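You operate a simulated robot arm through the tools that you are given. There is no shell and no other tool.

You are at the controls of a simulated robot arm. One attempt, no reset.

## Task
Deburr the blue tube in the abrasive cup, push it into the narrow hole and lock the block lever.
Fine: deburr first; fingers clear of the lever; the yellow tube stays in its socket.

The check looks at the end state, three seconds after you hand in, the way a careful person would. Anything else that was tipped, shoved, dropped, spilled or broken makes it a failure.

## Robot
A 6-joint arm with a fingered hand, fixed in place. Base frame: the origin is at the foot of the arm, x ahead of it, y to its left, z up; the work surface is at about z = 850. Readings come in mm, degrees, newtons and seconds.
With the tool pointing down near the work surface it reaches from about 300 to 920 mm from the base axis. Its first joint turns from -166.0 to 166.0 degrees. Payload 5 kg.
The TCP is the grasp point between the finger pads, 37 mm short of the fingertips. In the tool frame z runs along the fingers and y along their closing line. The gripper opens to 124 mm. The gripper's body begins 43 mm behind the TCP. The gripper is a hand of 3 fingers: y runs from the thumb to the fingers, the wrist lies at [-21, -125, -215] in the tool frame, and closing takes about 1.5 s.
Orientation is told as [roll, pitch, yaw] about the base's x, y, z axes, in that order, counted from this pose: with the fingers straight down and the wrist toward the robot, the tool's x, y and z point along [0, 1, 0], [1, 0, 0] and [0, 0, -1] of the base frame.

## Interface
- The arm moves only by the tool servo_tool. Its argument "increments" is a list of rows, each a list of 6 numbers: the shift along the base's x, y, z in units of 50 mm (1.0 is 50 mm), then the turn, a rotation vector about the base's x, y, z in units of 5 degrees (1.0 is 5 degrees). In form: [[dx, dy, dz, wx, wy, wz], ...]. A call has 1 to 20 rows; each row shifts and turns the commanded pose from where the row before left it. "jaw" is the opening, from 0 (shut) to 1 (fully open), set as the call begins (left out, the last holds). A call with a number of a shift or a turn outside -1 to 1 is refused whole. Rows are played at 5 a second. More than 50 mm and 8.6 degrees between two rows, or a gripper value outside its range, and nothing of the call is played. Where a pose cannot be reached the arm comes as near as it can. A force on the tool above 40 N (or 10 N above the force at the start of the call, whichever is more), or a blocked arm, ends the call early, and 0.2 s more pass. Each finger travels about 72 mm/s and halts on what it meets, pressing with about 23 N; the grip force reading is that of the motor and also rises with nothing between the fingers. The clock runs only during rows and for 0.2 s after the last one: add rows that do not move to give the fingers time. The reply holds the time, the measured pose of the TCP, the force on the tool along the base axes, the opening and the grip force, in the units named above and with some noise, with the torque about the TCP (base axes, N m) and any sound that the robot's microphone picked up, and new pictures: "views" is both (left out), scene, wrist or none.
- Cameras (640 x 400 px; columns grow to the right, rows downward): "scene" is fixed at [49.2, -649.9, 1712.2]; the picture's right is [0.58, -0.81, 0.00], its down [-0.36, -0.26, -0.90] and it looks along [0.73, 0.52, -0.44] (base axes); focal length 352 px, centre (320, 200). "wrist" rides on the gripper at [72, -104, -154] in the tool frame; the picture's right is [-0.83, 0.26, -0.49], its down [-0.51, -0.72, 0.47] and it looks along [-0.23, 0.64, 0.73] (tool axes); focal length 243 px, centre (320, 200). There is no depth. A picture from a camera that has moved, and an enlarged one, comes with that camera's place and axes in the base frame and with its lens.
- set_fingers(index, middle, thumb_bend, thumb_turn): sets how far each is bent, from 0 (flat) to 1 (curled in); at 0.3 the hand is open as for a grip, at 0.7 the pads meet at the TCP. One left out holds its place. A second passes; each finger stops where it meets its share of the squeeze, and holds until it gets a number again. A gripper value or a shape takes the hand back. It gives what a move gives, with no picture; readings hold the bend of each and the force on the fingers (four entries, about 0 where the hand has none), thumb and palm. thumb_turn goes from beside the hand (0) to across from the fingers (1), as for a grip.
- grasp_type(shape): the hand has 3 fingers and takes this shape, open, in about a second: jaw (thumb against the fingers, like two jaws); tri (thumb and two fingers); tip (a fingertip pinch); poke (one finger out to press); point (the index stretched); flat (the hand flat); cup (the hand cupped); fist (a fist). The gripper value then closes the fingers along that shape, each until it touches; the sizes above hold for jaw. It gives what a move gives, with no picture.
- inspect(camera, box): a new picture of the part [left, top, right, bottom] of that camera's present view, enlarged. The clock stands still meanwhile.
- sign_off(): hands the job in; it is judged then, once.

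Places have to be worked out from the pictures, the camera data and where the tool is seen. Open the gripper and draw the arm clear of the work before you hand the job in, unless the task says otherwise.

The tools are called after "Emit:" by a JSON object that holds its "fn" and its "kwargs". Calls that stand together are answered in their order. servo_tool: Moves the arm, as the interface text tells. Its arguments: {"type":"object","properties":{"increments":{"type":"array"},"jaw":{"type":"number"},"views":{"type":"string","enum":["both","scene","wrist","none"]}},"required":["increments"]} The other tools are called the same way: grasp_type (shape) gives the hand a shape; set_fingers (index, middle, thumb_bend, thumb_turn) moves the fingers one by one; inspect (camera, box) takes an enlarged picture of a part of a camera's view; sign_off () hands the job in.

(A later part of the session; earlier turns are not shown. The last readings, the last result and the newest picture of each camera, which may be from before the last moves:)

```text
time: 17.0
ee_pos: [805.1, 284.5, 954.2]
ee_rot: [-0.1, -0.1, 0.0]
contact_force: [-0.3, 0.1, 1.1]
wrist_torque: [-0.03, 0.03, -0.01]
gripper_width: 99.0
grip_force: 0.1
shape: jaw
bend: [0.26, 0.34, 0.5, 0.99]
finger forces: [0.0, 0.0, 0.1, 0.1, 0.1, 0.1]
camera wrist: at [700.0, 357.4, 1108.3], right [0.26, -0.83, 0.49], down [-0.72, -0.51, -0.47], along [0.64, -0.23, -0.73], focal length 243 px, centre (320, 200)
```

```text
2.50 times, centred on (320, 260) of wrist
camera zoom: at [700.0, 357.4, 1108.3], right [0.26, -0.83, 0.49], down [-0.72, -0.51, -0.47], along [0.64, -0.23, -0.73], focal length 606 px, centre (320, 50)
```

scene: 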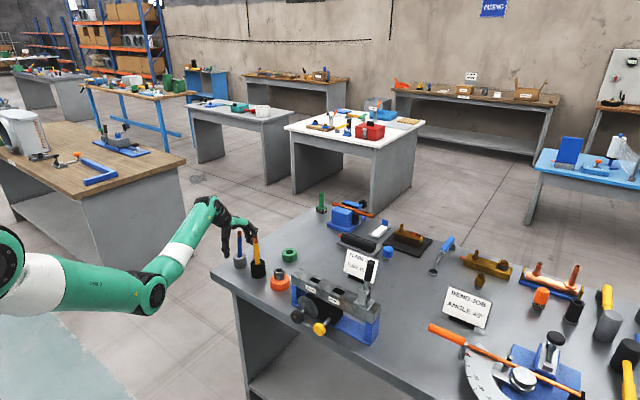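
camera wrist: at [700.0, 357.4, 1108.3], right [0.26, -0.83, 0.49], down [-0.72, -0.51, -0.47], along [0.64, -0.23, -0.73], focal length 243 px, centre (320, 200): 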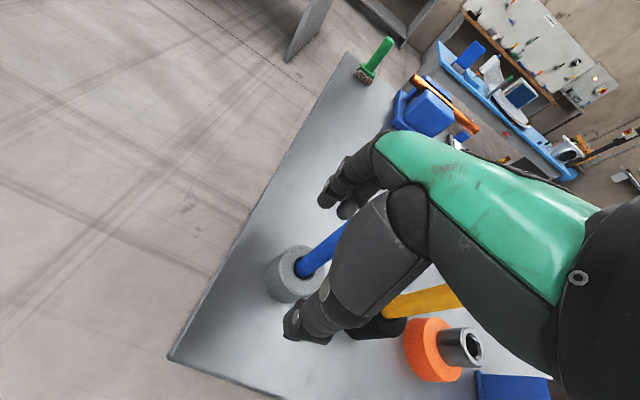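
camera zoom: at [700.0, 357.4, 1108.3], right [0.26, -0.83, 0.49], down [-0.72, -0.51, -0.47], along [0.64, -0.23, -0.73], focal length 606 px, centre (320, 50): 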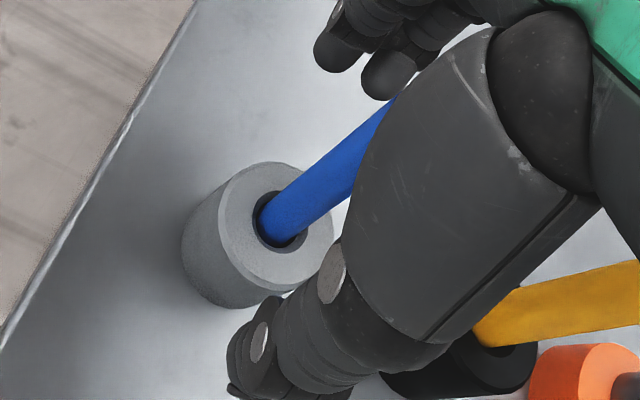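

The tube is still upright in its cup. With the hand now shifted, the tube (y≈279) lies on the midline between the two fingers, so I close again.

Emit:
{"fn": "servo_tool", "kwargs": {"increments": [[0, 0, 0, 0, 0, 0], [0, 0, 0, 0, 0, 0], [0, 0, 0, 0, 0, 0], [0, 0, 0, 0, 0, 0], [0, 0, 0, 0, 0, 0], [0, 0, 0, 0, 0, 0], [0, 0, 0, 0, 0, 0], [0, 0, 0, 0, 0, 0], [0, 0, 0, 0, 0, 0]], "jaw": 0, "views": "both"}}

Emit:
{"fn": "inspect", "kwargs": {"camera": "scene", "box": [222, 215, 262, 265]}}

Emit:
{"fn": "inspect", "kwargs": {"camera": "wrist", "box": [240, 180, 400, 340]}}

```text
time: 19.0
ee_pos: [805.0, 283.6, 954.0]
ee_rot: [0.0, 0.0, 0.1]
contact_force: [-1.0, -0.2, -1.0]
wrist_torque: [0.03, 0.06, 0.02]
gripper_width: 3.6
grip_force: 23.1
shape: jaw
bend: [0.7, 0.68, 0.72, 1.0]
finger forces: [9.8, 7.8, 0.0, 0.1, 19.3, 0.0]
camera wrist: at [700.1, 357.3, 1108.3], right [0.26, -0.83, 0.49], down [-0.72, -0.51, -0.47], along [0.64, -0.23, -0.73], focal length 243 px, centre (320, 200)
```

scene: 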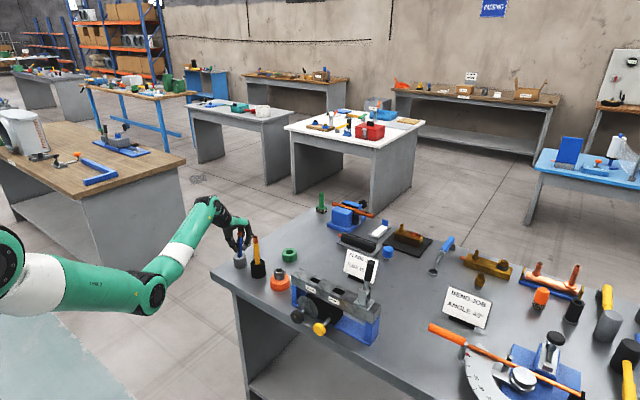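
wrist: 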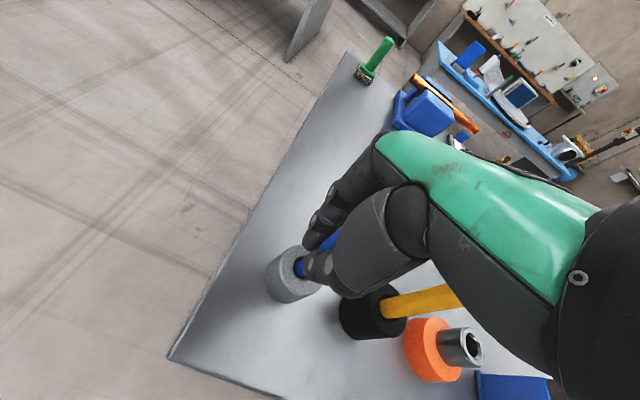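

```text
8.00 times, centred on (242, 240) of scene
camera zoom: at [49.2, -649.9, 1712.2], right [0.58, -0.81, 0.0], down [-0.36, -0.26, -0.9], along [0.73, 0.52, -0.44], focal length 2816 px, centre (944, -120)
```

zoom: 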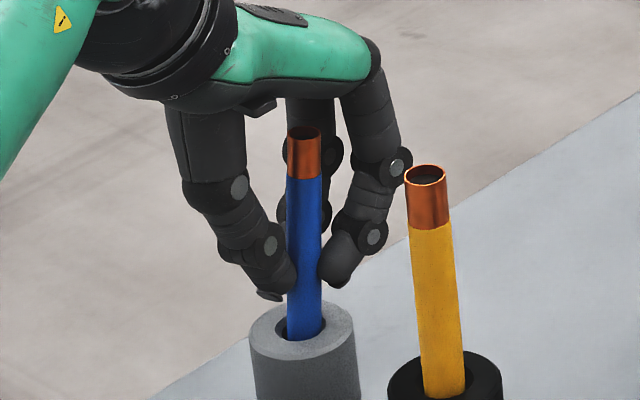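

```text
2.50 times, centred on (320, 260) of wrist
camera zoom: at [700.1, 357.3, 1108.3], right [0.26, -0.83, 0.49], down [-0.72, -0.51, -0.47], along [0.64, -0.23, -0.73], focal length 606 px, centre (320, 50)
```

zoom: 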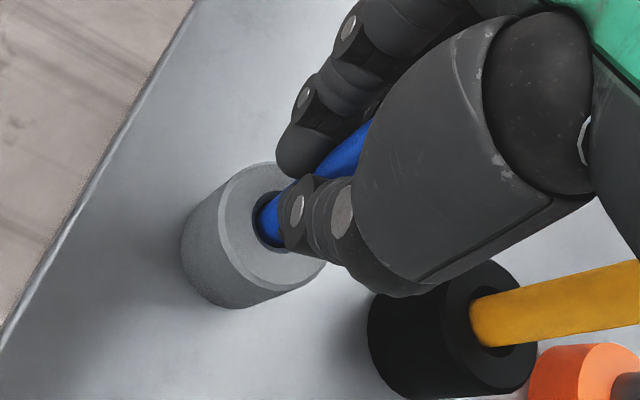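

All three fingers now share the grip (9.8 / 7.8 / 19.3 N). I lift slowly by 60 mm and check that only the tube comes up.

Emit:
{"fn": "servo_tool", "kwargs": {"increments": [[0, 0, 0.2, 0, 0, 0], [0, 0, 0.3, 0, 0, 0], [0, 0, 0.35, 0, 0, 0], [0, 0, 0.35, 0, 0, 0], [0, 0, 0, 0, 0, 0]], "views": "both"}}

Emit:
{"fn": "inspect", "kwargs": {"camera": "scene", "box": [212, 195, 272, 275]}}

Emit:
{"fn": "inspect", "kwargs": {"camera": "wrist", "box": [220, 200, 380, 360]}}

```text
time: 20.2
ee_pos: [804.3, 284.8, 1015.4]
ee_rot: [0.0, 0.0, 0.0]
contact_force: [-0.3, -0.4, -1.4]
wrist_torque: [-0.02, 0.02, 0.01]
gripper_width: 3.7
grip_force: 23.3
shape: jaw
bend: [0.7, 0.68, 0.72, 1.0]
finger forces: [12.1, 13.2, 0.1, 0.0, 17.3, 0.0]
camera wrist: at [700.3, 357.7, 1168.7], right [0.26, -0.83, 0.49], down [-0.72, -0.51, -0.47], along [0.64, -0.23, -0.73], focal length 243 px, centre (320, 200)
```

scene: 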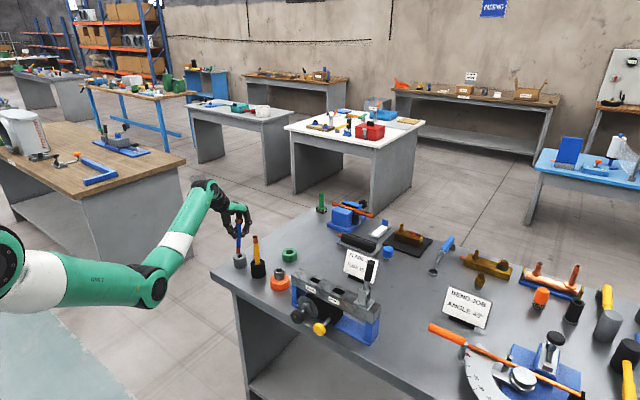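
wrist: 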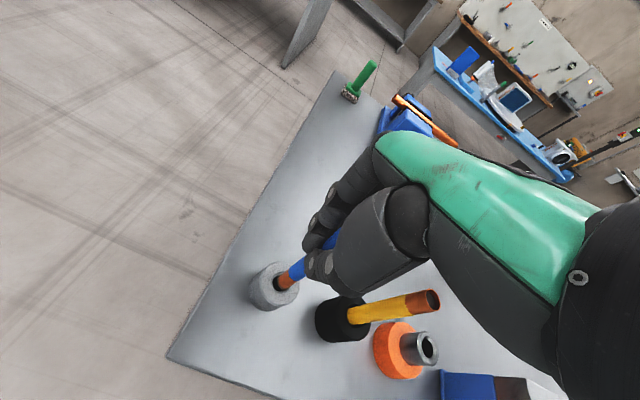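

```text
5.00 times, centred on (242, 235) of scene
camera zoom: at [49.2, -649.9, 1712.2], right [0.58, -0.81, 0.0], down [-0.36, -0.26, -0.9], along [0.73, 0.52, -0.44], focal length 1760 px, centre (710, 25)
```

zoom: 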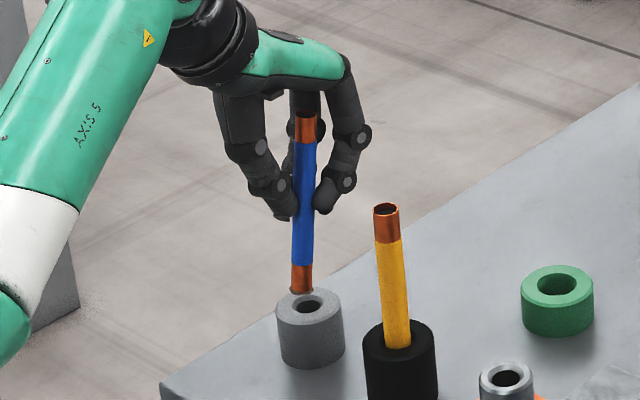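

```text
2.50 times, centred on (300, 280) of wrist
camera zoom: at [700.3, 357.7, 1168.7], right [0.26, -0.83, 0.49], down [-0.72, -0.51, -0.47], along [0.64, -0.23, -0.73], focal length 606 px, centre (370, 0)
```

zoom: 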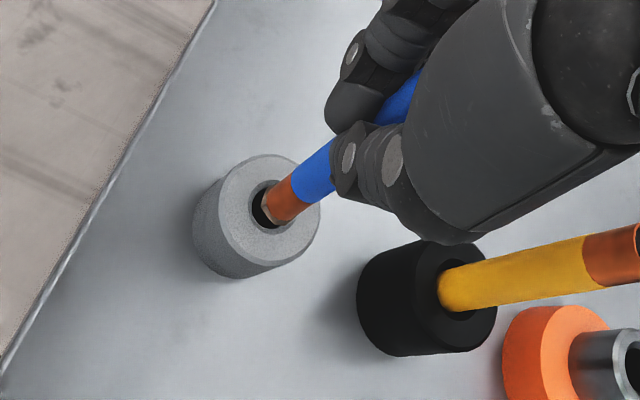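

The tube is out, its lower copper end shows a ragged burr, and it seems to lean (bottom toward the robot). I raise it well above everything and look at its tilt.

Emit:
{"fn": "servo_tool", "kwargs": {"increments": [[0, 0, 0.6, 0, 0, 0], [0, 0, 0.8, 0, 0, 0], [0, 0, 0.9, 0, 0, 0], [0, 0, 0.8, 0, 0, 0], [0, 0, 0, 0, 0, 0]], "views": "both"}}

Emit:
{"fn": "inspect", "kwargs": {"camera": "scene", "box": [205, 145, 275, 235]}}

Emit:
{"fn": "inspect", "kwargs": {"camera": "wrist", "box": [220, 200, 380, 330]}}

```text
time: 21.4
ee_pos: [807.1, 286.0, 1172.2]
ee_rot: [0.1, 0.0, 0.0]
contact_force: [0.2, -0.1, -0.7]
wrist_torque: [0.01, 0.02, 0.01]
gripper_width: 3.6
grip_force: 23.3
shape: jaw
bend: [0.7, 0.67, 0.72, 1.0]
finger forces: [12.3, 13.4, 0.0, 0.0, 17.3, 0.1]
camera wrist: at [702.0, 359.1, 1325.0], right [0.26, -0.83, 0.49], down [-0.72, -0.51, -0.47], along [0.64, -0.23, -0.73], focal length 243 px, centre (320, 200)
```

scene: 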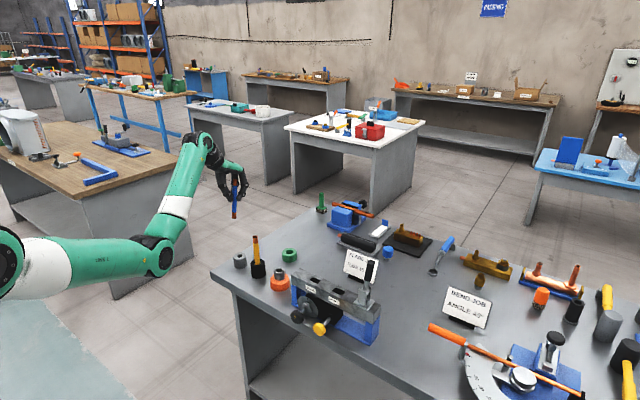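
wrist: 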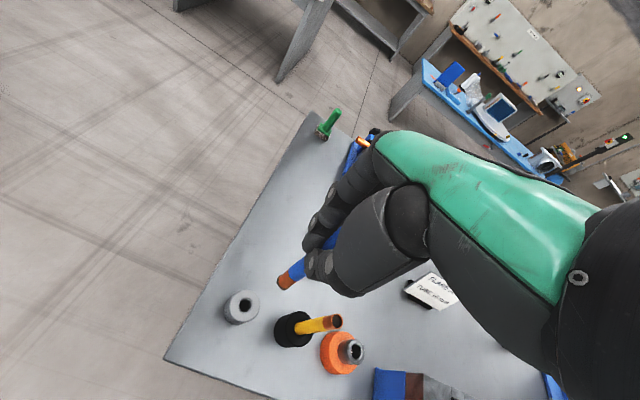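

```text
4.44 times, centred on (240, 190) of scene
camera zoom: at [49.2, -649.9, 1712.2], right [0.58, -0.81, 0.0], down [-0.36, -0.26, -0.9], along [0.73, 0.52, -0.44], focal length 1564 px, centre (676, 244)
```

zoom: 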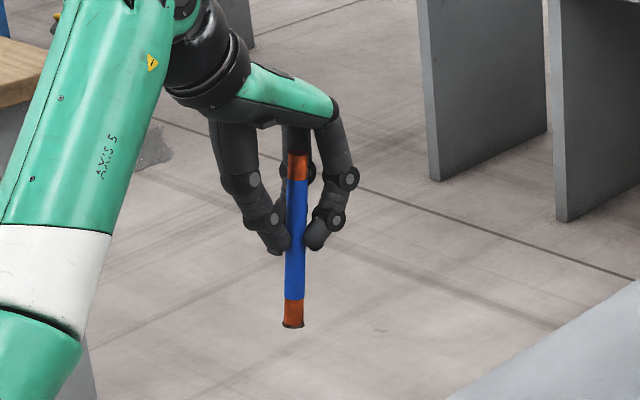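

```text
3.08 times, centred on (300, 265) of wrist
camera zoom: at [702.0, 359.1, 1325.0], right [0.26, -0.83, 0.49], down [-0.72, -0.51, -0.47], along [0.64, -0.23, -0.73], focal length 746 px, centre (382, 0)
```

zoom: 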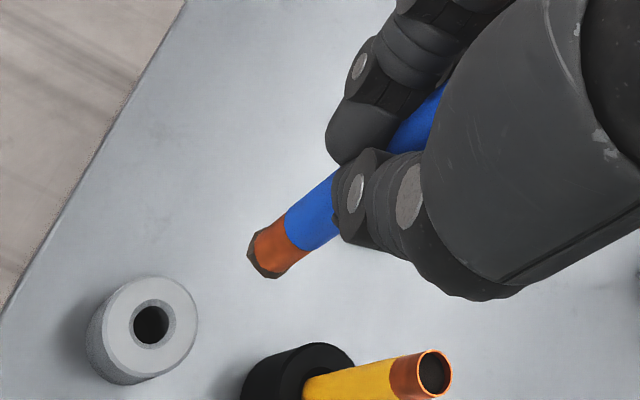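

The tube hangs about 9° off (bottom toward the robot, about 8 mm behind and 106 mm below the TCP). I tilt the hand by -9° about y to bring the tube upright, staying high.

Emit:
{"fn": "servo_tool", "kwargs": {"increments": [[0, 0, 0, 0, -0.9, 0], [0, 0, 0, 0, -0.9, 0], [0, 0, 0, 0, 0, 0], [0, 0, 0, 0, 0, 0]], "views": "both"}}

Emit:
{"fn": "inspect", "kwargs": {"camera": "scene", "box": [205, 145, 275, 235]}}

Emit:
{"fn": "inspect", "kwargs": {"camera": "wrist", "box": [220, 200, 380, 330]}}

```text
time: 22.4
ee_pos: [806.5, 285.4, 1171.6]
ee_rot: [0.0, -9.0, 0.0]
contact_force: [0.1, -0.2, -1.1]
wrist_torque: [-0.02, -0.01, 0.03]
gripper_width: 3.6
grip_force: 22.6
shape: jaw
bend: [0.7, 0.67, 0.72, 1.0]
finger forces: [12.5, 13.3, 0.0, 0.1, 17.3, 0.1]
camera wrist: at [679.1, 358.5, 1306.0], right [0.18, -0.83, 0.53], down [-0.64, -0.51, -0.58], along [0.75, -0.23, -0.62], focal length 243 px, centre (320, 200)
```

scene: 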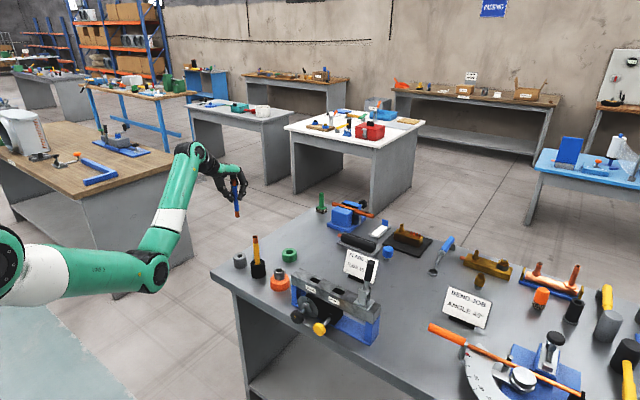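
wrist: 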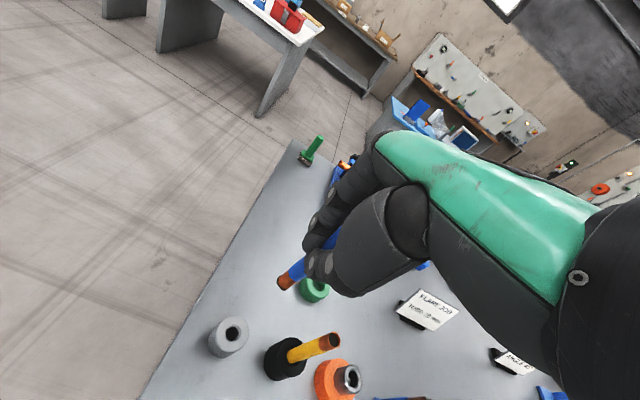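

```text
4.44 times, centred on (240, 190) of scene
camera zoom: at [49.2, -649.9, 1712.2], right [0.58, -0.81, 0.0], down [-0.36, -0.26, -0.9], along [0.73, 0.52, -0.44], focal length 1564 px, centre (676, 244)
```

zoom: 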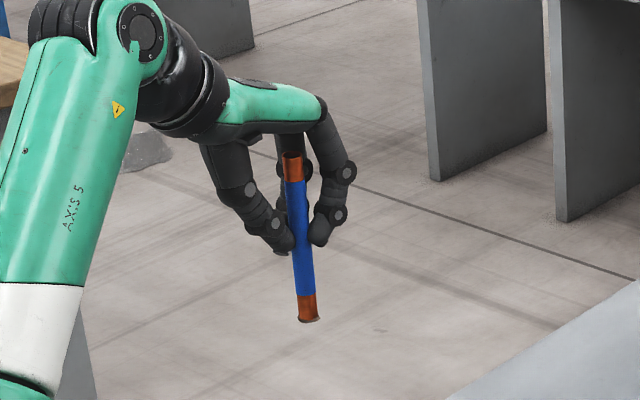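

```text
3.08 times, centred on (300, 265) of wrist
camera zoom: at [679.1, 358.5, 1306.0], right [0.18, -0.83, 0.53], down [-0.64, -0.51, -0.58], along [0.75, -0.23, -0.62], focal length 746 px, centre (382, 0)
```

zoom: 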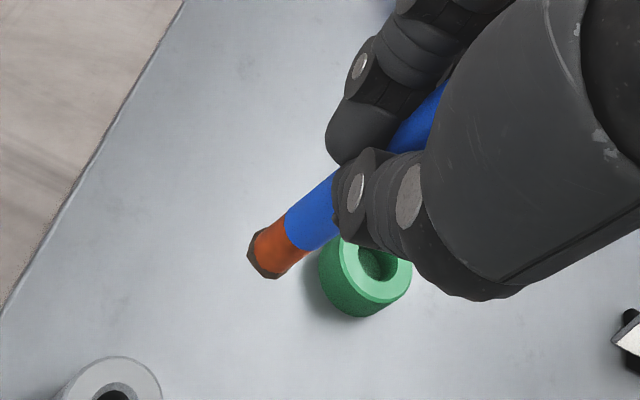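

The tube is now upright: its bottom end sits at TCP + (9, -1, -108). I carry it over the yellow tube (clear by ~45 mm) to above the orange abrasive cup at about (801, 70), then lower until the end is ~45 mm above the sleeve.

Emit:
{"fn": "servo_tool", "kwargs": {"increments": [[-0.05, -0.86, 0, 0, 0, 0], [-0.06, -0.86, 0, 0, 0, 0], [-0.06, -0.86, 0, 0, 0, 0], [-0.06, -0.86, 0, 0, 0, 0], [-0.06, -0.86, 0, 0, 0, 0], [0, 0, -0.7, 0, 0, 0], [0, 0, -0.7, 0, 0, 0], [0, 0, -0.7, 0, 0, 0], [0, 0, 0, 0, 0, 0]], "views": "both"}}

Emit:
{"fn": "inspect", "kwargs": {"camera": "scene", "box": [240, 190, 330, 300]}}

Emit:
{"fn": "inspect", "kwargs": {"camera": "wrist", "box": [200, 220, 360, 350]}}

```text
time: 24.4
ee_pos: [790.3, 69.4, 1065.0]
ee_rot: [0.0, -9.0, 0.0]
contact_force: [0.4, -0.2, -0.4]
wrist_torque: [-0.01, 0.02, -0.01]
gripper_width: 3.2
grip_force: 23.0
shape: jaw
bend: [0.7, 0.67, 0.72, 1.0]
finger forces: [12.9, 13.3, 0.0, 0.0, 17.2, 0.1]
camera wrist: at [663.6, 142.7, 1199.2], right [0.18, -0.83, 0.53], down [-0.64, -0.51, -0.58], along [0.75, -0.23, -0.62], focal length 243 px, centre (320, 200)
```

scene: 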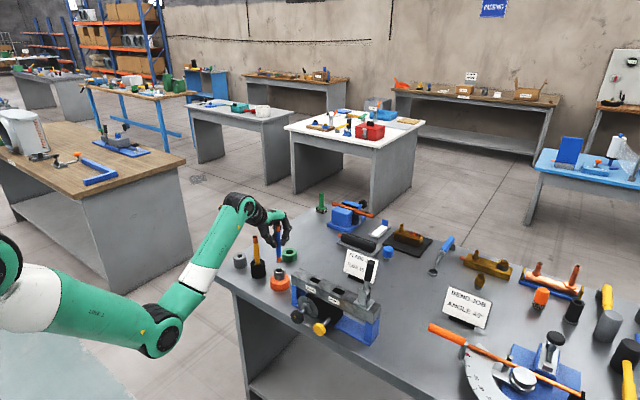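
wrist: 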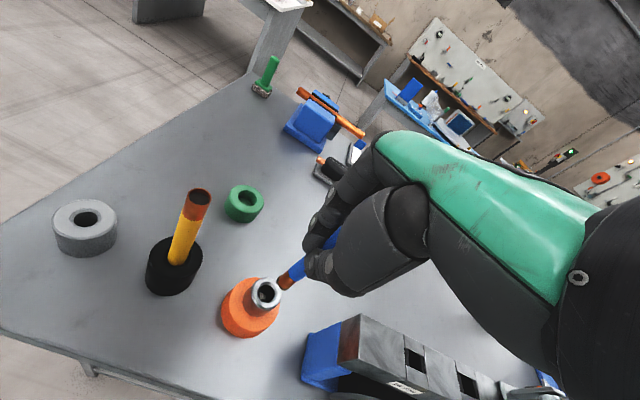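

```text
3.64 times, centred on (285, 245) of scene
camera zoom: at [49.2, -649.9, 1712.2], right [0.58, -0.81, 0.0], down [-0.36, -0.26, -0.9], along [0.73, 0.52, -0.44], focal length 1280 px, centre (447, 36)
```

zoom: 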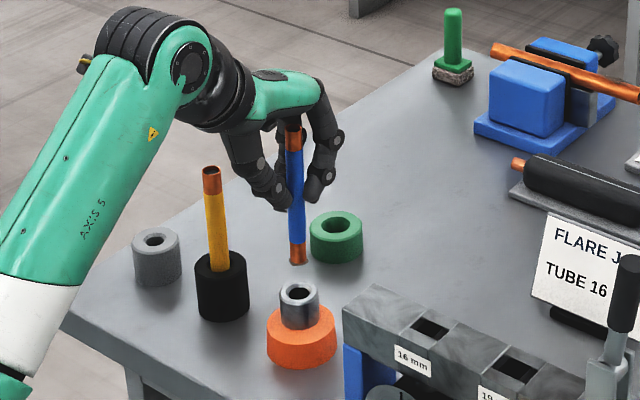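

```text
3.08 times, centred on (280, 285) of wrist
camera zoom: at [663.6, 142.7, 1199.2], right [0.18, -0.83, 0.53], down [-0.64, -0.51, -0.58], along [0.75, -0.23, -0.62], focal length 746 px, centre (443, -62)
```

zoom: 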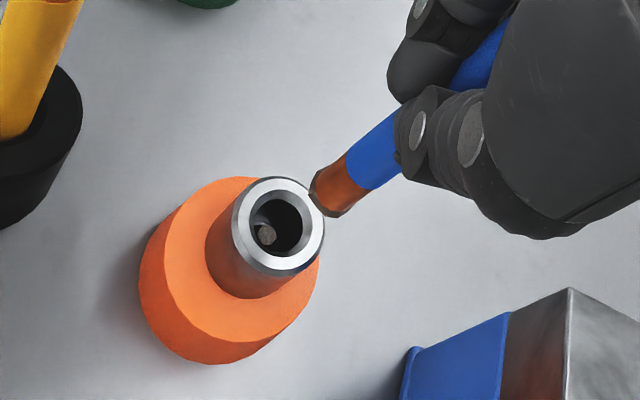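

Triangulating both views: sleeve mouth centre ≈ (801.1, 69.9, 914.5), tube end ≈ (799.9, 67.5, 954.5). I shift (+1.2, +2.4) and lower to just above the mouth for a last check.

Emit:
{"fn": "servo_tool", "kwargs": {"increments": [[0.024, 0.048, 0, 0, 0, 0], [0, 0, -0.3, 0, 0, 0], [0, 0, -0.32, 0, 0, 0], [0, 0, 0, 0, 0, 0], [0, 0, 0, 0, 0, 0]], "views": "none"}}

Emit:
{"fn": "inspect", "kwargs": {"camera": "scene", "box": [265, 230, 305, 290]}}

Emit:
{"fn": "inspect", "kwargs": {"camera": "wrist", "box": [220, 240, 340, 350]}}

```text
time: 25.6
ee_pos: [790.0, 71.3, 1032.0]
ee_rot: [0.0, -9.0, 0.1]
contact_force: [0.2, 0.3, -1.4]
wrist_torque: [-0.01, 0.0, 0.05]
gripper_width: 3.4
grip_force: 22.7
shape: jaw
bend: [0.7, 0.67, 0.72, 1.0]
finger forces: [13.0, 13.3, 0.0, 0.0, 17.2, 0.0]
```

```text
6.67 times, centred on (285, 260) of scene
camera zoom: at [49.2, -649.9, 1712.2], right [0.58, -0.81, 0.0], down [-0.36, -0.26, -0.9], along [0.73, 0.52, -0.44], focal length 2347 px, centre (553, -200)
```

zoom: 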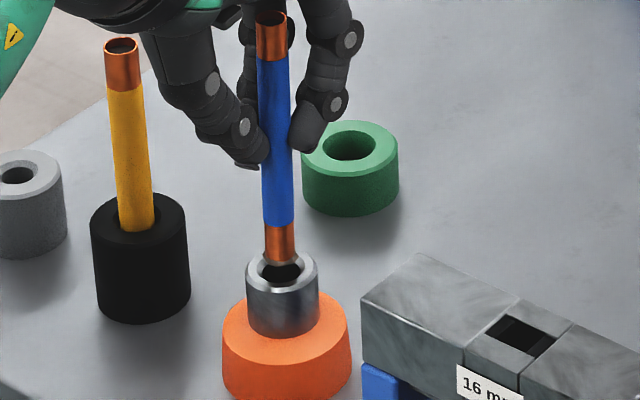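

```text
3.64 times, centred on (280, 295) of wrist
camera zoom: at [663.8, 145.2, 1168.5], right [0.18, -0.83, 0.53], down [-0.64, -0.51, -0.58], along [0.75, -0.23, -0.62], focal length 882 px, centre (466, -146)
```

zoom: 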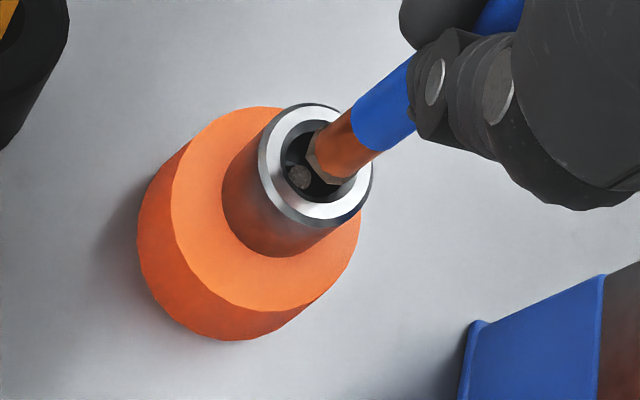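

The tube end is centred over the sleeve mouth within about 1 mm. I lower it in small steps while the force guard watches.

Emit:
{"fn": "servo_tool", "kwargs": {"increments": [[0, 0, -0.1, 0, 0, 0], [0, 0, -0.1, 0, 0, 0], [0, 0, -0.1, 0, 0, 0], [0, 0, -0.1, 0, 0, 0], [0, 0, 0, 0, 0, 0]], "views": "none"}}

Emit:
{"fn": "inspect", "kwargs": {"camera": "scene", "box": [265, 230, 305, 290]}}

Emit:
{"fn": "inspect", "kwargs": {"camera": "wrist", "box": [220, 240, 340, 350]}}

```text
time: 26.8
ee_pos: [790.2, 71.7, 1013.3]
ee_rot: [0.0, -9.0, 0.0]
contact_force: [0.1, -0.2, -0.2]
wrist_torque: [0.02, -0.01, 0.03]
gripper_width: 3.7
grip_force: 22.7
shape: jaw
bend: [0.7, 0.67, 0.72, 1.0]
finger forces: [13.1, 13.3, 0.0, 0.0, 17.2, 0.1]
```

```text
6.67 times, centred on (285, 260) of scene
camera zoom: at [49.2, -649.9, 1712.2], right [0.58, -0.81, 0.0], down [-0.36, -0.26, -0.9], along [0.73, 0.52, -0.44], focal length 2347 px, centre (553, -200)
```

zoom: 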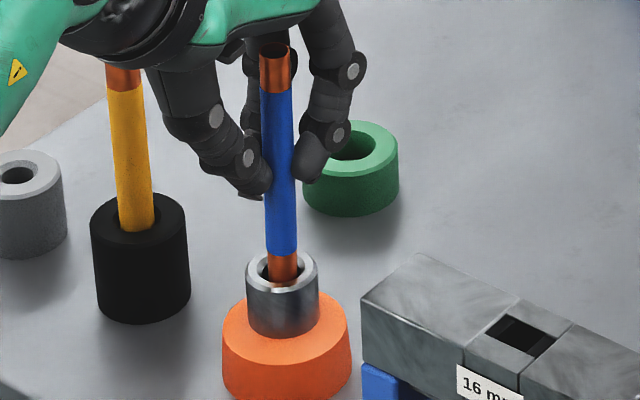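

```text
3.64 times, centred on (280, 295) of wrist
camera zoom: at [664.6, 144.9, 1149.0], right [0.18, -0.83, 0.53], down [-0.64, -0.51, -0.58], along [0.75, -0.23, -0.62], focal length 882 px, centre (466, -146)
```

zoom: 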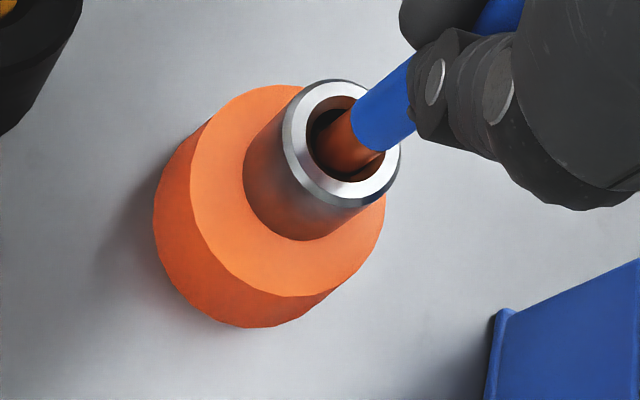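

The end has entered the sleeve with no side force. I continue down in 4 mm steps until it meets the stone.

Emit:
{"fn": "servo_tool", "kwargs": {"increments": [[0, 0, -0.08, 0, 0, 0], [0, 0, -0.08, 0, 0, 0], [0, 0, -0.08, 0, 0, 0], [0, 0, -0.08, 0, 0, 0], [0, 0, 0, 0, 0, 0]], "views": "none"}}

Emit:
{"fn": "inspect", "kwargs": {"camera": "wrist", "box": [220, 240, 340, 350]}}

```text
time: 28.0
ee_pos: [792.6, 71.7, 998.8]
ee_rot: [0.0, -9.0, 0.0]
contact_force: [-0.5, 0.8, -0.7]
wrist_torque: [0.03, -0.03, 0.0]
gripper_width: 3.8
grip_force: 22.5
shape: jaw
bend: [0.7, 0.67, 0.72, 1.0]
finger forces: [13.2, 13.4, 0.0, 0.0, 17.2, 0.0]
```

```text
3.64 times, centred on (280, 295) of wrist
camera zoom: at [665.3, 144.9, 1133.3], right [0.18, -0.83, 0.53], down [-0.64, -0.51, -0.58], along [0.75, -0.23, -0.62], focal length 882 px, centre (466, -146)
```

zoom: 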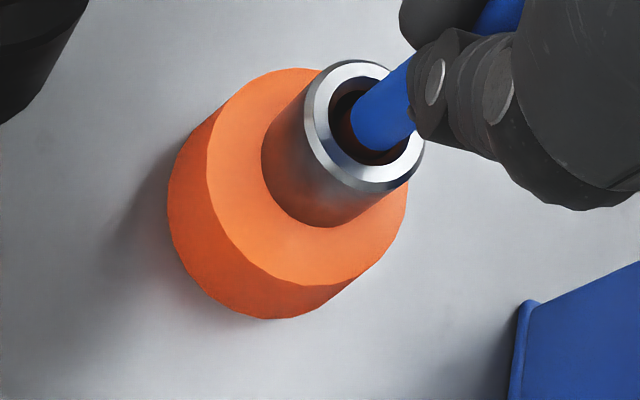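

Still free, about 24 mm inside. I go on down in 3 mm steps feeling for the stone.

Emit:
{"fn": "servo_tool", "kwargs": {"increments": [[0, 0, -0.06, 0, 0, 0], [0, 0, -0.06, 0, 0, 0], [0, 0, -0.06, 0, 0, 0], [0, 0, -0.06, 0, 0, 0], [0, 0, 0, 0, 0, 0]], "views": "none"}}

Emit:
{"fn": "inspect", "kwargs": {"camera": "scene", "box": [265, 230, 305, 290]}}

```text
time: 29.2
ee_pos: [792.6, 71.5, 991.0]
ee_rot: [0.0, -9.6, 0.0]
contact_force: [-2.8, 0.2, 33.0]
wrist_torque: [-0.25, -0.18, 0.01]
gripper_width: 6.1
grip_force: 23.1
shape: jaw
bend: [0.71, 0.65, 0.75, 1.0]
finger forces: [15.6, 18.3, 0.1, 0.1, 25.9, 0.0]
```

```text
6.67 times, centred on (285, 260) of scene
camera zoom: at [49.2, -649.9, 1712.2], right [0.58, -0.81, 0.0], down [-0.36, -0.26, -0.9], along [0.73, 0.52, -0.44], focal length 2347 px, centre (553, -200)
```

zoom: 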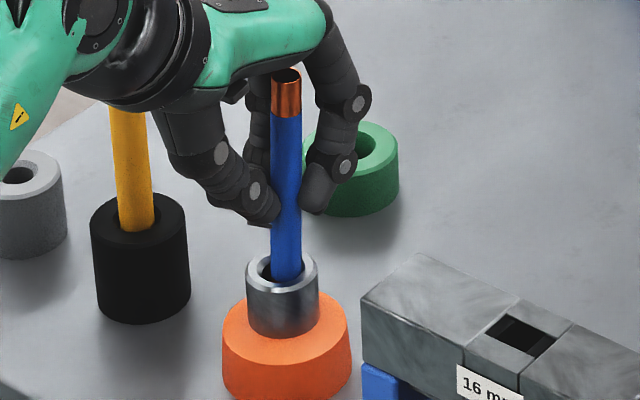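

The tube end rests on the stone (33 N down). I ease off 2 mm, then twist the tube back and forth about its own axis to deburr it, compensating the TCP offset so it stays centred.

Emit:
{"fn": "servo_tool", "kwargs": {"increments": [[0, 0, 0.04, 0, 0, 0], [-0.001, -0.0154, 0, 0, 0, 1], [0.001, -0.0154, 0, 0, 0, 1], [0.002, -0.0152, 0, 0, 0, 1], [0.003, -0.0152, 0, 0, 0, 1], [0.005, -0.0146, 0, 0, 0, 1], [0.006, -0.0144, 0, 0, 0, 1], [-0.006, 0.0144, 0, 0, 0, -1], [-0.005, 0.0146, 0, 0, 0, -1], [-0.003, 0.0152, 0, 0, 0, -1], [-0.002, 0.0152, 0, 0, 0, -1], [-0.001, 0.0154, 0, 0, 0, -1], [0.001, 0.0154, 0, 0, 0, -1], [0, 0, 0, 0, 0, 0]], "views": "none"}}

Emit:
{"fn": "inspect", "kwargs": {"camera": "scene", "box": [255, 210, 315, 290]}}

```text
time: 32.2
ee_pos: [791.3, 71.3, 989.2]
ee_rot: [0.0, -9.1, -0.1]
contact_force: [-0.9, -1.1, 23.9]
wrist_torque: [-0.18, -0.27, 0.12]
gripper_width: 6.0
grip_force: 23.3
shape: jaw
bend: [0.71, 0.65, 0.75, 1.0]
finger forces: [4.2, 15.9, 0.0, 0.0, 22.5, 0.0]
```

```text
5.00 times, centred on (285, 250) of scene
camera zoom: at [49.2, -649.9, 1712.2], right [0.58, -0.81, 0.0], down [-0.36, -0.26, -0.9], along [0.73, 0.52, -0.44], focal length 1760 px, centre (495, -50)
```

zoom: 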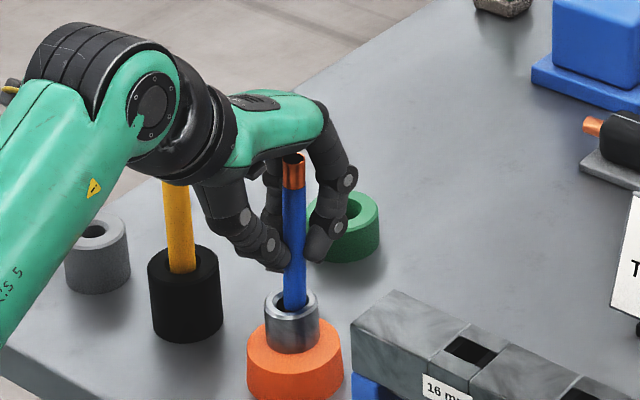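

No sound so far. I ease the press a little more and twist through a larger range (+30° to -20°), keeping the tube seated on the stone.

Emit:
{"fn": "servo_tool", "kwargs": {"increments": [[0, 0, 0.03, 0, 0, 0], [-0.001, -0.0154, 0, 0, 0, 1], [0.001, -0.0154, 0, 0, 0, 1], [0.002, -0.0152, 0, 0, 0, 1], [0.003, -0.0152, 0, 0, 0, 1], [0.005, -0.0146, 0, 0, 0, 1], [0.006, -0.0144, 0, 0, 0, 1], [-0.006, 0.0144, 0, 0, 0, -1], [-0.005, 0.0146, 0, 0, 0, -1], [-0.003, 0.0152, 0, 0, 0, -1], [-0.002, 0.0152, 0, 0, 0, -1], [-0.001, 0.0154, 0, 0, 0, -1], [0.001, 0.0154, 0, 0, 0, -1], [0.002, 0.0154, 0, 0, 0, -1], [0.003, 0.015, 0, 0, 0, -1], [0.005, 0.0146, 0, 0, 0, -1], [0.006, 0.0142, 0, 0, 0, -1]], "views": "none"}}

Emit:
{"fn": "inspect", "kwargs": {"camera": "wrist", "box": [220, 220, 360, 350]}}

Emit:
{"fn": "inspect", "kwargs": {"camera": "scene", "box": [255, 210, 315, 290]}}

```text
time: 35.8
ee_pos: [793.3, 74.4, 989.6]
ee_rot: [0.0, -8.9, -20.1]
contact_force: [0.1, -0.2, 11.5]
wrist_torque: [-0.1, -0.08, 0.01]
gripper_width: 5.3
grip_force: 23.0
shape: jaw
bend: [0.71, 0.65, 0.75, 1.0]
finger forces: [1.7, 15.9, 0.1, 0.0, 21.0, 0.0]
```

```text
3.08 times, centred on (290, 285) of wrist
camera zoom: at [698.0, 187.5, 1125.0], right [-0.12, -0.84, 0.53], down [-0.77, -0.26, -0.58], along [0.62, -0.47, -0.62], focal length 746 px, centre (412, -62)
```

zoom: 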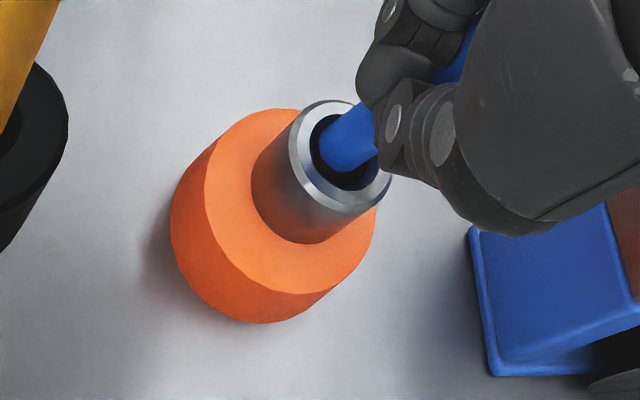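

```text
5.00 times, centred on (285, 250) of scene
camera zoom: at [49.2, -649.9, 1712.2], right [0.58, -0.81, 0.0], down [-0.36, -0.26, -0.9], along [0.73, 0.52, -0.44], focal length 1760 px, centre (495, -50)
```

zoom: 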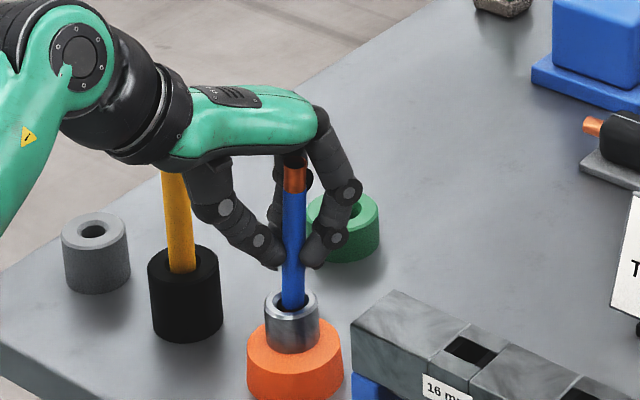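

Contact is now a gentle 11 N. I twist back from -20° to +30° and return to 0°.

Emit:
{"fn": "servo_tool", "kwargs": {"increments": [[-0.006, -0.0142, 0, 0, 0, 1], [-0.005, -0.0146, 0, 0, 0, 1], [-0.003, -0.015, 0, 0, 0, 1], [-0.002, -0.0154, 0, 0, 0, 1], [-0.001, -0.0154, 0, 0, 0, 1], [0.001, -0.0154, 0, 0, 0, 1], [0.002, -0.0152, 0, 0, 0, 1], [0.003, -0.0152, 0, 0, 0, 1], [0.005, -0.0146, 0, 0, 0, 1], [0.006, -0.0144, 0, 0, 0, 1], [-0.006, 0.0144, 0, 0, 0, -1], [-0.005, 0.0146, 0, 0, 0, -1], [-0.003, 0.0152, 0, 0, 0, -1], [-0.002, 0.0152, 0, 0, 0, -1], [-0.001, 0.0154, 0, 0, 0, -1], [0.001, 0.0154, 0, 0, 0, -1], [0, 0, 0, 0, 0, 0]], "views": "scene"}}

```text
time: 39.4
ee_pos: [791.6, 71.4, 990.4]
ee_rot: [0.0, -9.1, 0.0]
contact_force: [-0.3, -0.1, 7.1]
wrist_torque: [-0.11, -0.13, -0.01]
gripper_width: 4.8
grip_force: 22.6
shape: jaw
bend: [0.71, 0.65, 0.75, 1.0]
finger forces: [1.7, 15.8, 0.0, 0.0, 20.6, 0.0]
```

scene: 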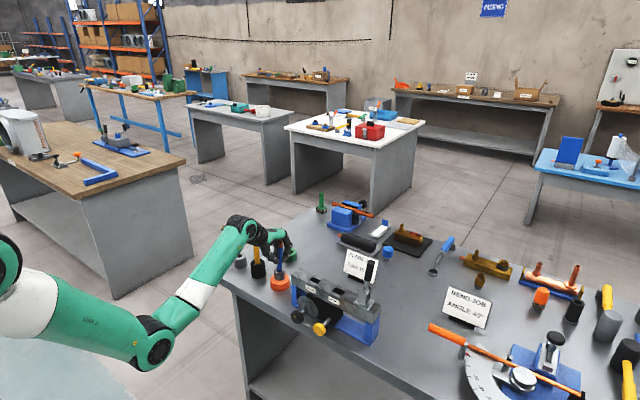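

I lift the tube straight out of the sleeve and inspect its end for the burr.

Emit:
{"fn": "servo_tool", "kwargs": {"increments": [[0, 0, 0.15, 0, 0, 0], [0, 0, 0.3, 0, 0, 0], [0, 0, 0.4, 0, 0, 0], [0, 0, 0.5, 0, 0, 0], [0, 0, 0, 0, 0, 0]], "views": "both"}}

Emit:
{"fn": "inspect", "kwargs": {"camera": "scene", "box": [255, 200, 315, 290]}}

Emit:
{"fn": "inspect", "kwargs": {"camera": "wrist", "box": [230, 230, 340, 330]}}

```text
time: 40.6
ee_pos: [790.8, 70.9, 1058.4]
ee_rot: [-0.1, -9.0, 0.0]
contact_force: [-1.2, -0.2, -0.6]
wrist_torque: [-0.03, 0.02, 0.0]
gripper_width: 4.5
grip_force: 23.4
shape: jaw
bend: [0.71, 0.66, 0.74, 1.0]
finger forces: [1.1, 15.6, 0.1, 0.1, 18.8, 0.0]
camera wrist: at [663.8, 144.8, 1192.8], right [0.18, -0.83, 0.53], down [-0.64, -0.51, -0.58], along [0.75, -0.23, -0.62], focal length 243 px, centre (320, 200)
```

scene: 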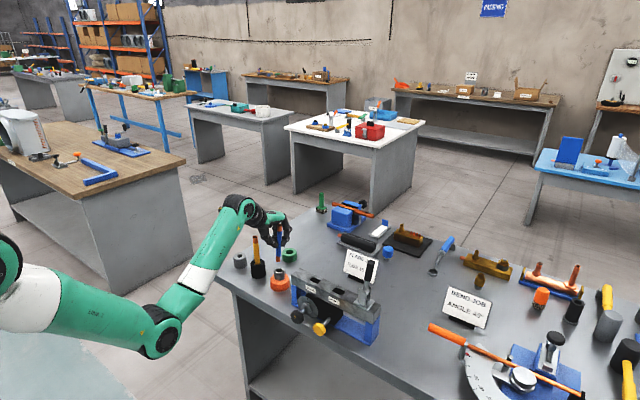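
wrist: 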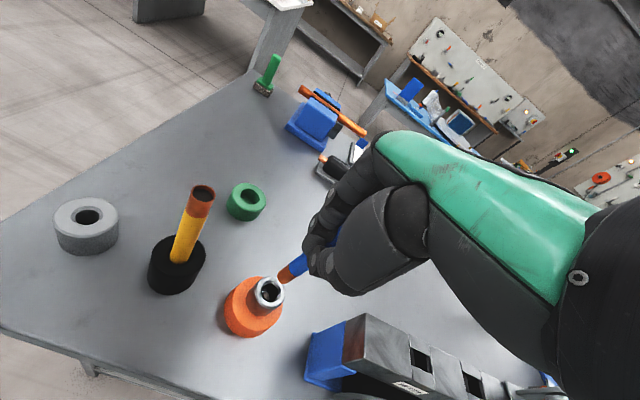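

```text
4.44 times, centred on (285, 245) of scene
camera zoom: at [49.2, -649.9, 1712.2], right [0.58, -0.81, 0.0], down [-0.36, -0.26, -0.9], along [0.73, 0.52, -0.44], focal length 1564 px, centre (476, 0)
```

zoom: 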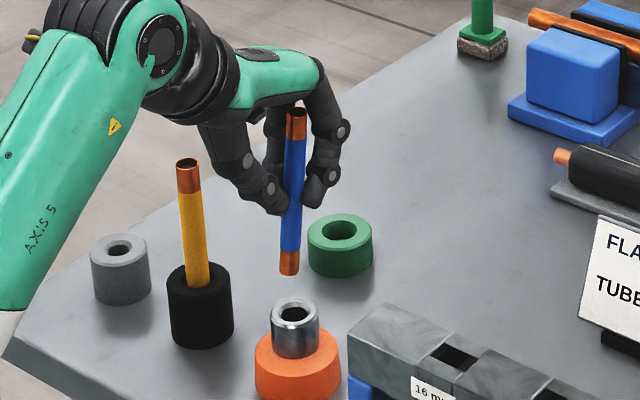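

```text
4.00 times, centred on (285, 280) of wrist
camera zoom: at [663.8, 144.8, 1192.8], right [0.18, -0.83, 0.53], down [-0.64, -0.51, -0.58], along [0.75, -0.23, -0.62], focal length 970 px, centre (460, -120)
```

zoom: 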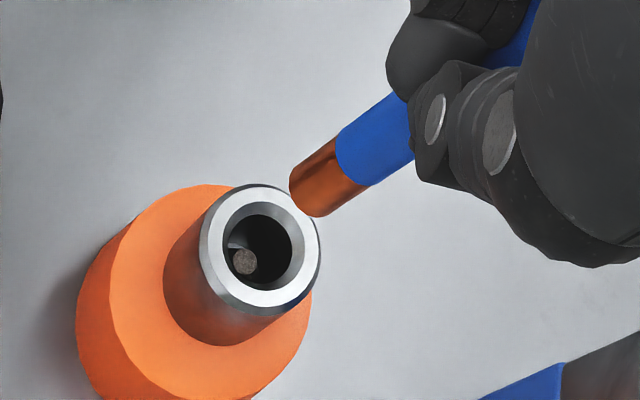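

The dark jagged burr is gone; the end is now clean copper. The tube shifted in the grip (leaning ≈4.4° in x and ≈-4.9° in y), so I raise it, correct the tilt, and carry it above the 16 mm hole near (774, -109).

Emit:
{"fn": "servo_tool", "kwargs": {"increments": [[0, 0, 0.75, 0, 0, 0], [0, 0, 0.75, 0, 0, 0], [0, 0, 0, -0.98, -0.88, 0], [-0.175, -0.87, 0, 0, 0, 0], [-0.175, -0.87, 0, 0, 0, 0], [-0.175, -0.87, 0, 0, 0, 0], [-0.175, -0.87, 0, 0, 0, 0], [0, 0, 0, 0, 0, 0]], "views": "both"}}

Emit:
{"fn": "inspect", "kwargs": {"camera": "scene", "box": [285, 200, 365, 310]}}

Emit:
{"fn": "inspect", "kwargs": {"camera": "wrist", "box": [200, 220, 360, 350]}}

```text
time: 42.4
ee_pos: [754.7, -103.7, 1132.4]
ee_rot: [-5.0, -13.5, 1.0]
contact_force: [-1.0, -1.0, -0.7]
wrist_torque: [0.02, 0.04, 0.02]
gripper_width: 4.6
grip_force: 23.0
shape: jaw
bend: [0.71, 0.66, 0.74, 1.0]
finger forces: [1.1, 15.4, 0.0, 0.1, 18.6, 0.1]
camera wrist: at [618.6, -19.3, 1250.3], right [0.14, -0.78, 0.61], down [-0.59, -0.56, -0.58], along [0.79, -0.28, -0.54], focal length 243 px, centre (320, 200)
```

scene: 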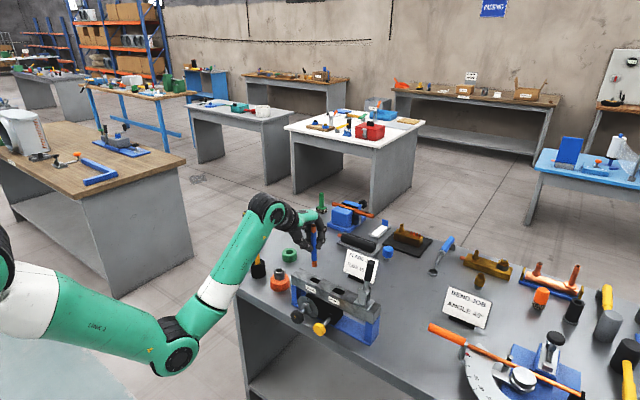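
wrist: 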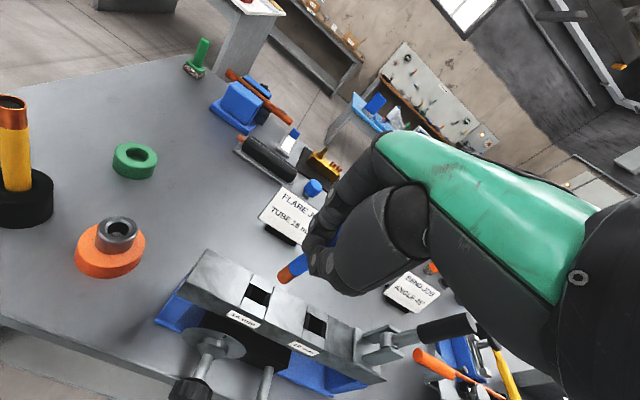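

```text
3.64 times, centred on (325, 255) of scene
camera zoom: at [49.2, -649.9, 1712.2], right [0.58, -0.81, 0.0], down [-0.36, -0.26, -0.9], along [0.73, 0.52, -0.44], focal length 1280 px, centre (302, 0)
```

zoom: 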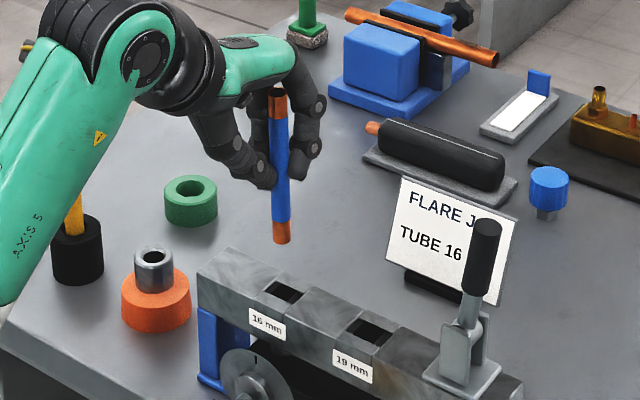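

```text
3.08 times, centred on (280, 285) of wrist
camera zoom: at [618.6, -19.3, 1250.3], right [0.14, -0.78, 0.61], down [-0.59, -0.56, -0.58], along [0.79, -0.28, -0.54], focal length 746 px, centre (443, -62)
```

zoom: 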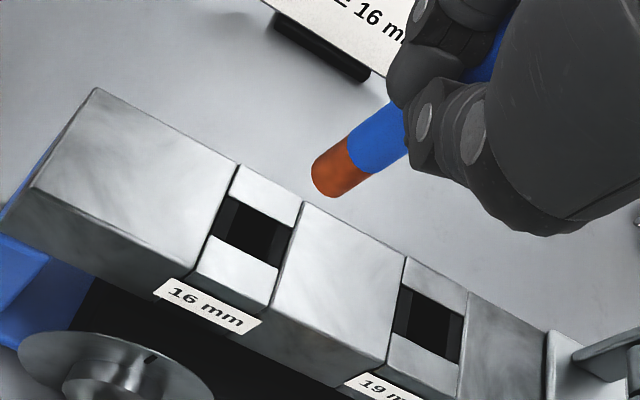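

The tube end is at about (773.6, -109.8, 1030), right above the 16 mm hole (gap centre ≈ (773, -108)). I zoom in on the hole and on the tube end to refine alignment and tilt.

Emit:
{"fn": "inspect", "kwargs": {"camera": "wrist", "box": [235, 275, 275, 312]}}

Emit:
{"fn": "inspect", "kwargs": {"camera": "wrist", "box": [270, 220, 350, 290]}}

Emit:
{"fn": "inspect", "kwargs": {"camera": "scene", "box": [300, 215, 335, 285]}}

```text
10.81 times, centred on (255, 294) of wrist
camera zoom: at [618.6, -19.3, 1250.3], right [0.14, -0.78, 0.61], down [-0.59, -0.56, -0.58], along [0.79, -0.28, -0.54], focal length 2623 px, centre (1023, -811)
```

zoom: 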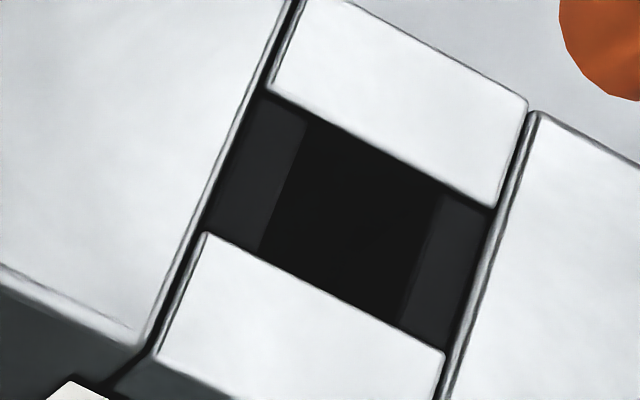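

```text
5.71 times, centred on (310, 255) of wrist
camera zoom: at [618.6, -19.3, 1250.3], right [0.14, -0.78, 0.61], down [-0.59, -0.56, -0.58], along [0.79, -0.28, -0.54], focal length 1386 px, centre (377, -114)
```

zoom: 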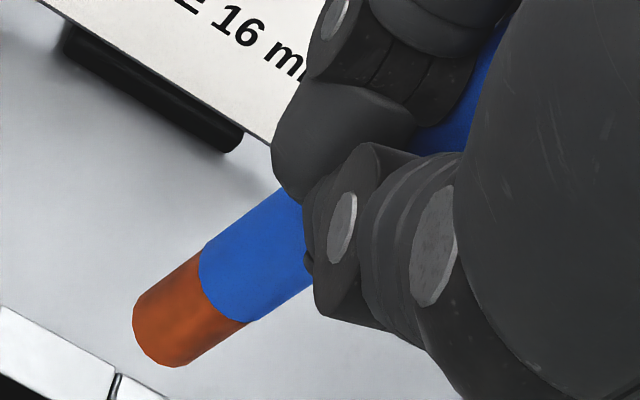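

```text
5.71 times, centred on (318, 250) of scene
camera zoom: at [49.2, -649.9, 1712.2], right [0.58, -0.81, 0.0], down [-0.36, -0.26, -0.9], along [0.73, 0.52, -0.44], focal length 2011 px, centre (334, -86)
```

zoom: 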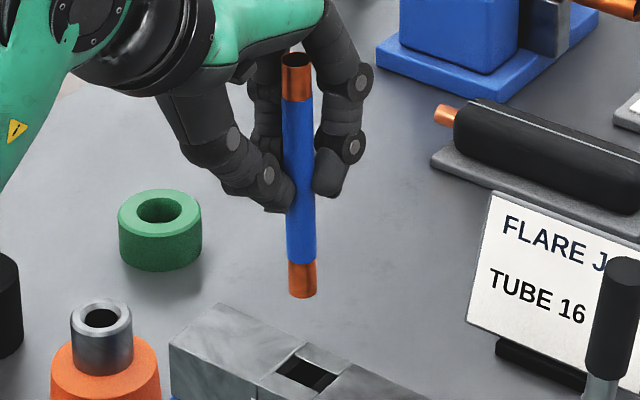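

The opening is a roughly 17–18 mm square centred near (773, -107); the tube still leans about 2° in x. I correct that, shift slightly, and lower to just above the hole for a fine comparison.

Emit:
{"fn": "servo_tool", "kwargs": {"increments": [[0.048, 0.05, 0, 0, 0.32, 0], [0, 0, -0.3, 0, 0, 0], [0, 0, -0.3, 0, 0, 0], [0, 0, -0.26, 0, 0, 0], [0, 0, 0, 0, 0, 0], [0, 0, 0, 0, 0, 0]], "views": "none"}}

Emit:
{"fn": "inspect", "kwargs": {"camera": "wrist", "box": [240, 230, 340, 310]}}

Emit:
{"fn": "inspect", "kwargs": {"camera": "scene", "box": [295, 225, 345, 300]}}

```text
time: 43.8
ee_pos: [757.8, -100.6, 1089.2]
ee_rot: [-5.0, -11.8, 1.0]
contact_force: [-0.1, -0.5, -1.1]
wrist_torque: [0.0, 0.0, 0.02]
gripper_width: 4.7
grip_force: 23.1
shape: jaw
bend: [0.71, 0.66, 0.74, 1.0]
finger forces: [1.1, 15.5, 0.1, 0.1, 18.5, 0.0]
```

```text
5.00 times, centred on (290, 270) of wrist
camera zoom: at [624.5, -15.8, 1211.2], right [0.15, -0.78, 0.6], down [-0.61, -0.56, -0.56], along [0.78, -0.28, -0.56], focal length 1213 px, centre (470, -150)
```

zoom: 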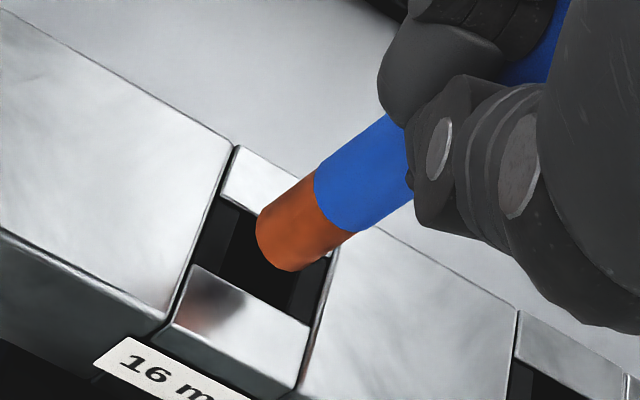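

```text
5.33 times, centred on (320, 262) of scene
camera zoom: at [49.2, -649.9, 1712.2], right [0.58, -0.81, 0.0], down [-0.36, -0.26, -0.9], along [0.73, 0.52, -0.44], focal length 1877 px, centre (320, -133)
```

zoom: 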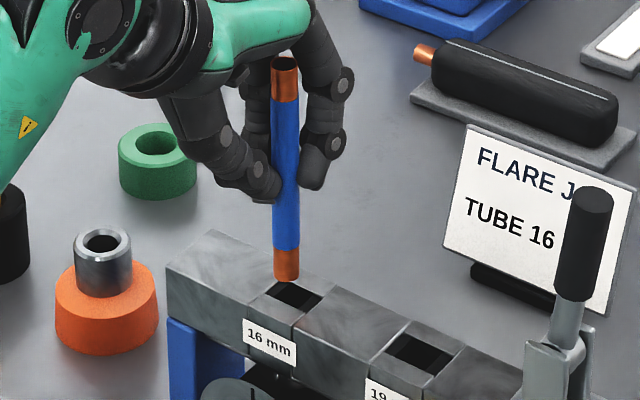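

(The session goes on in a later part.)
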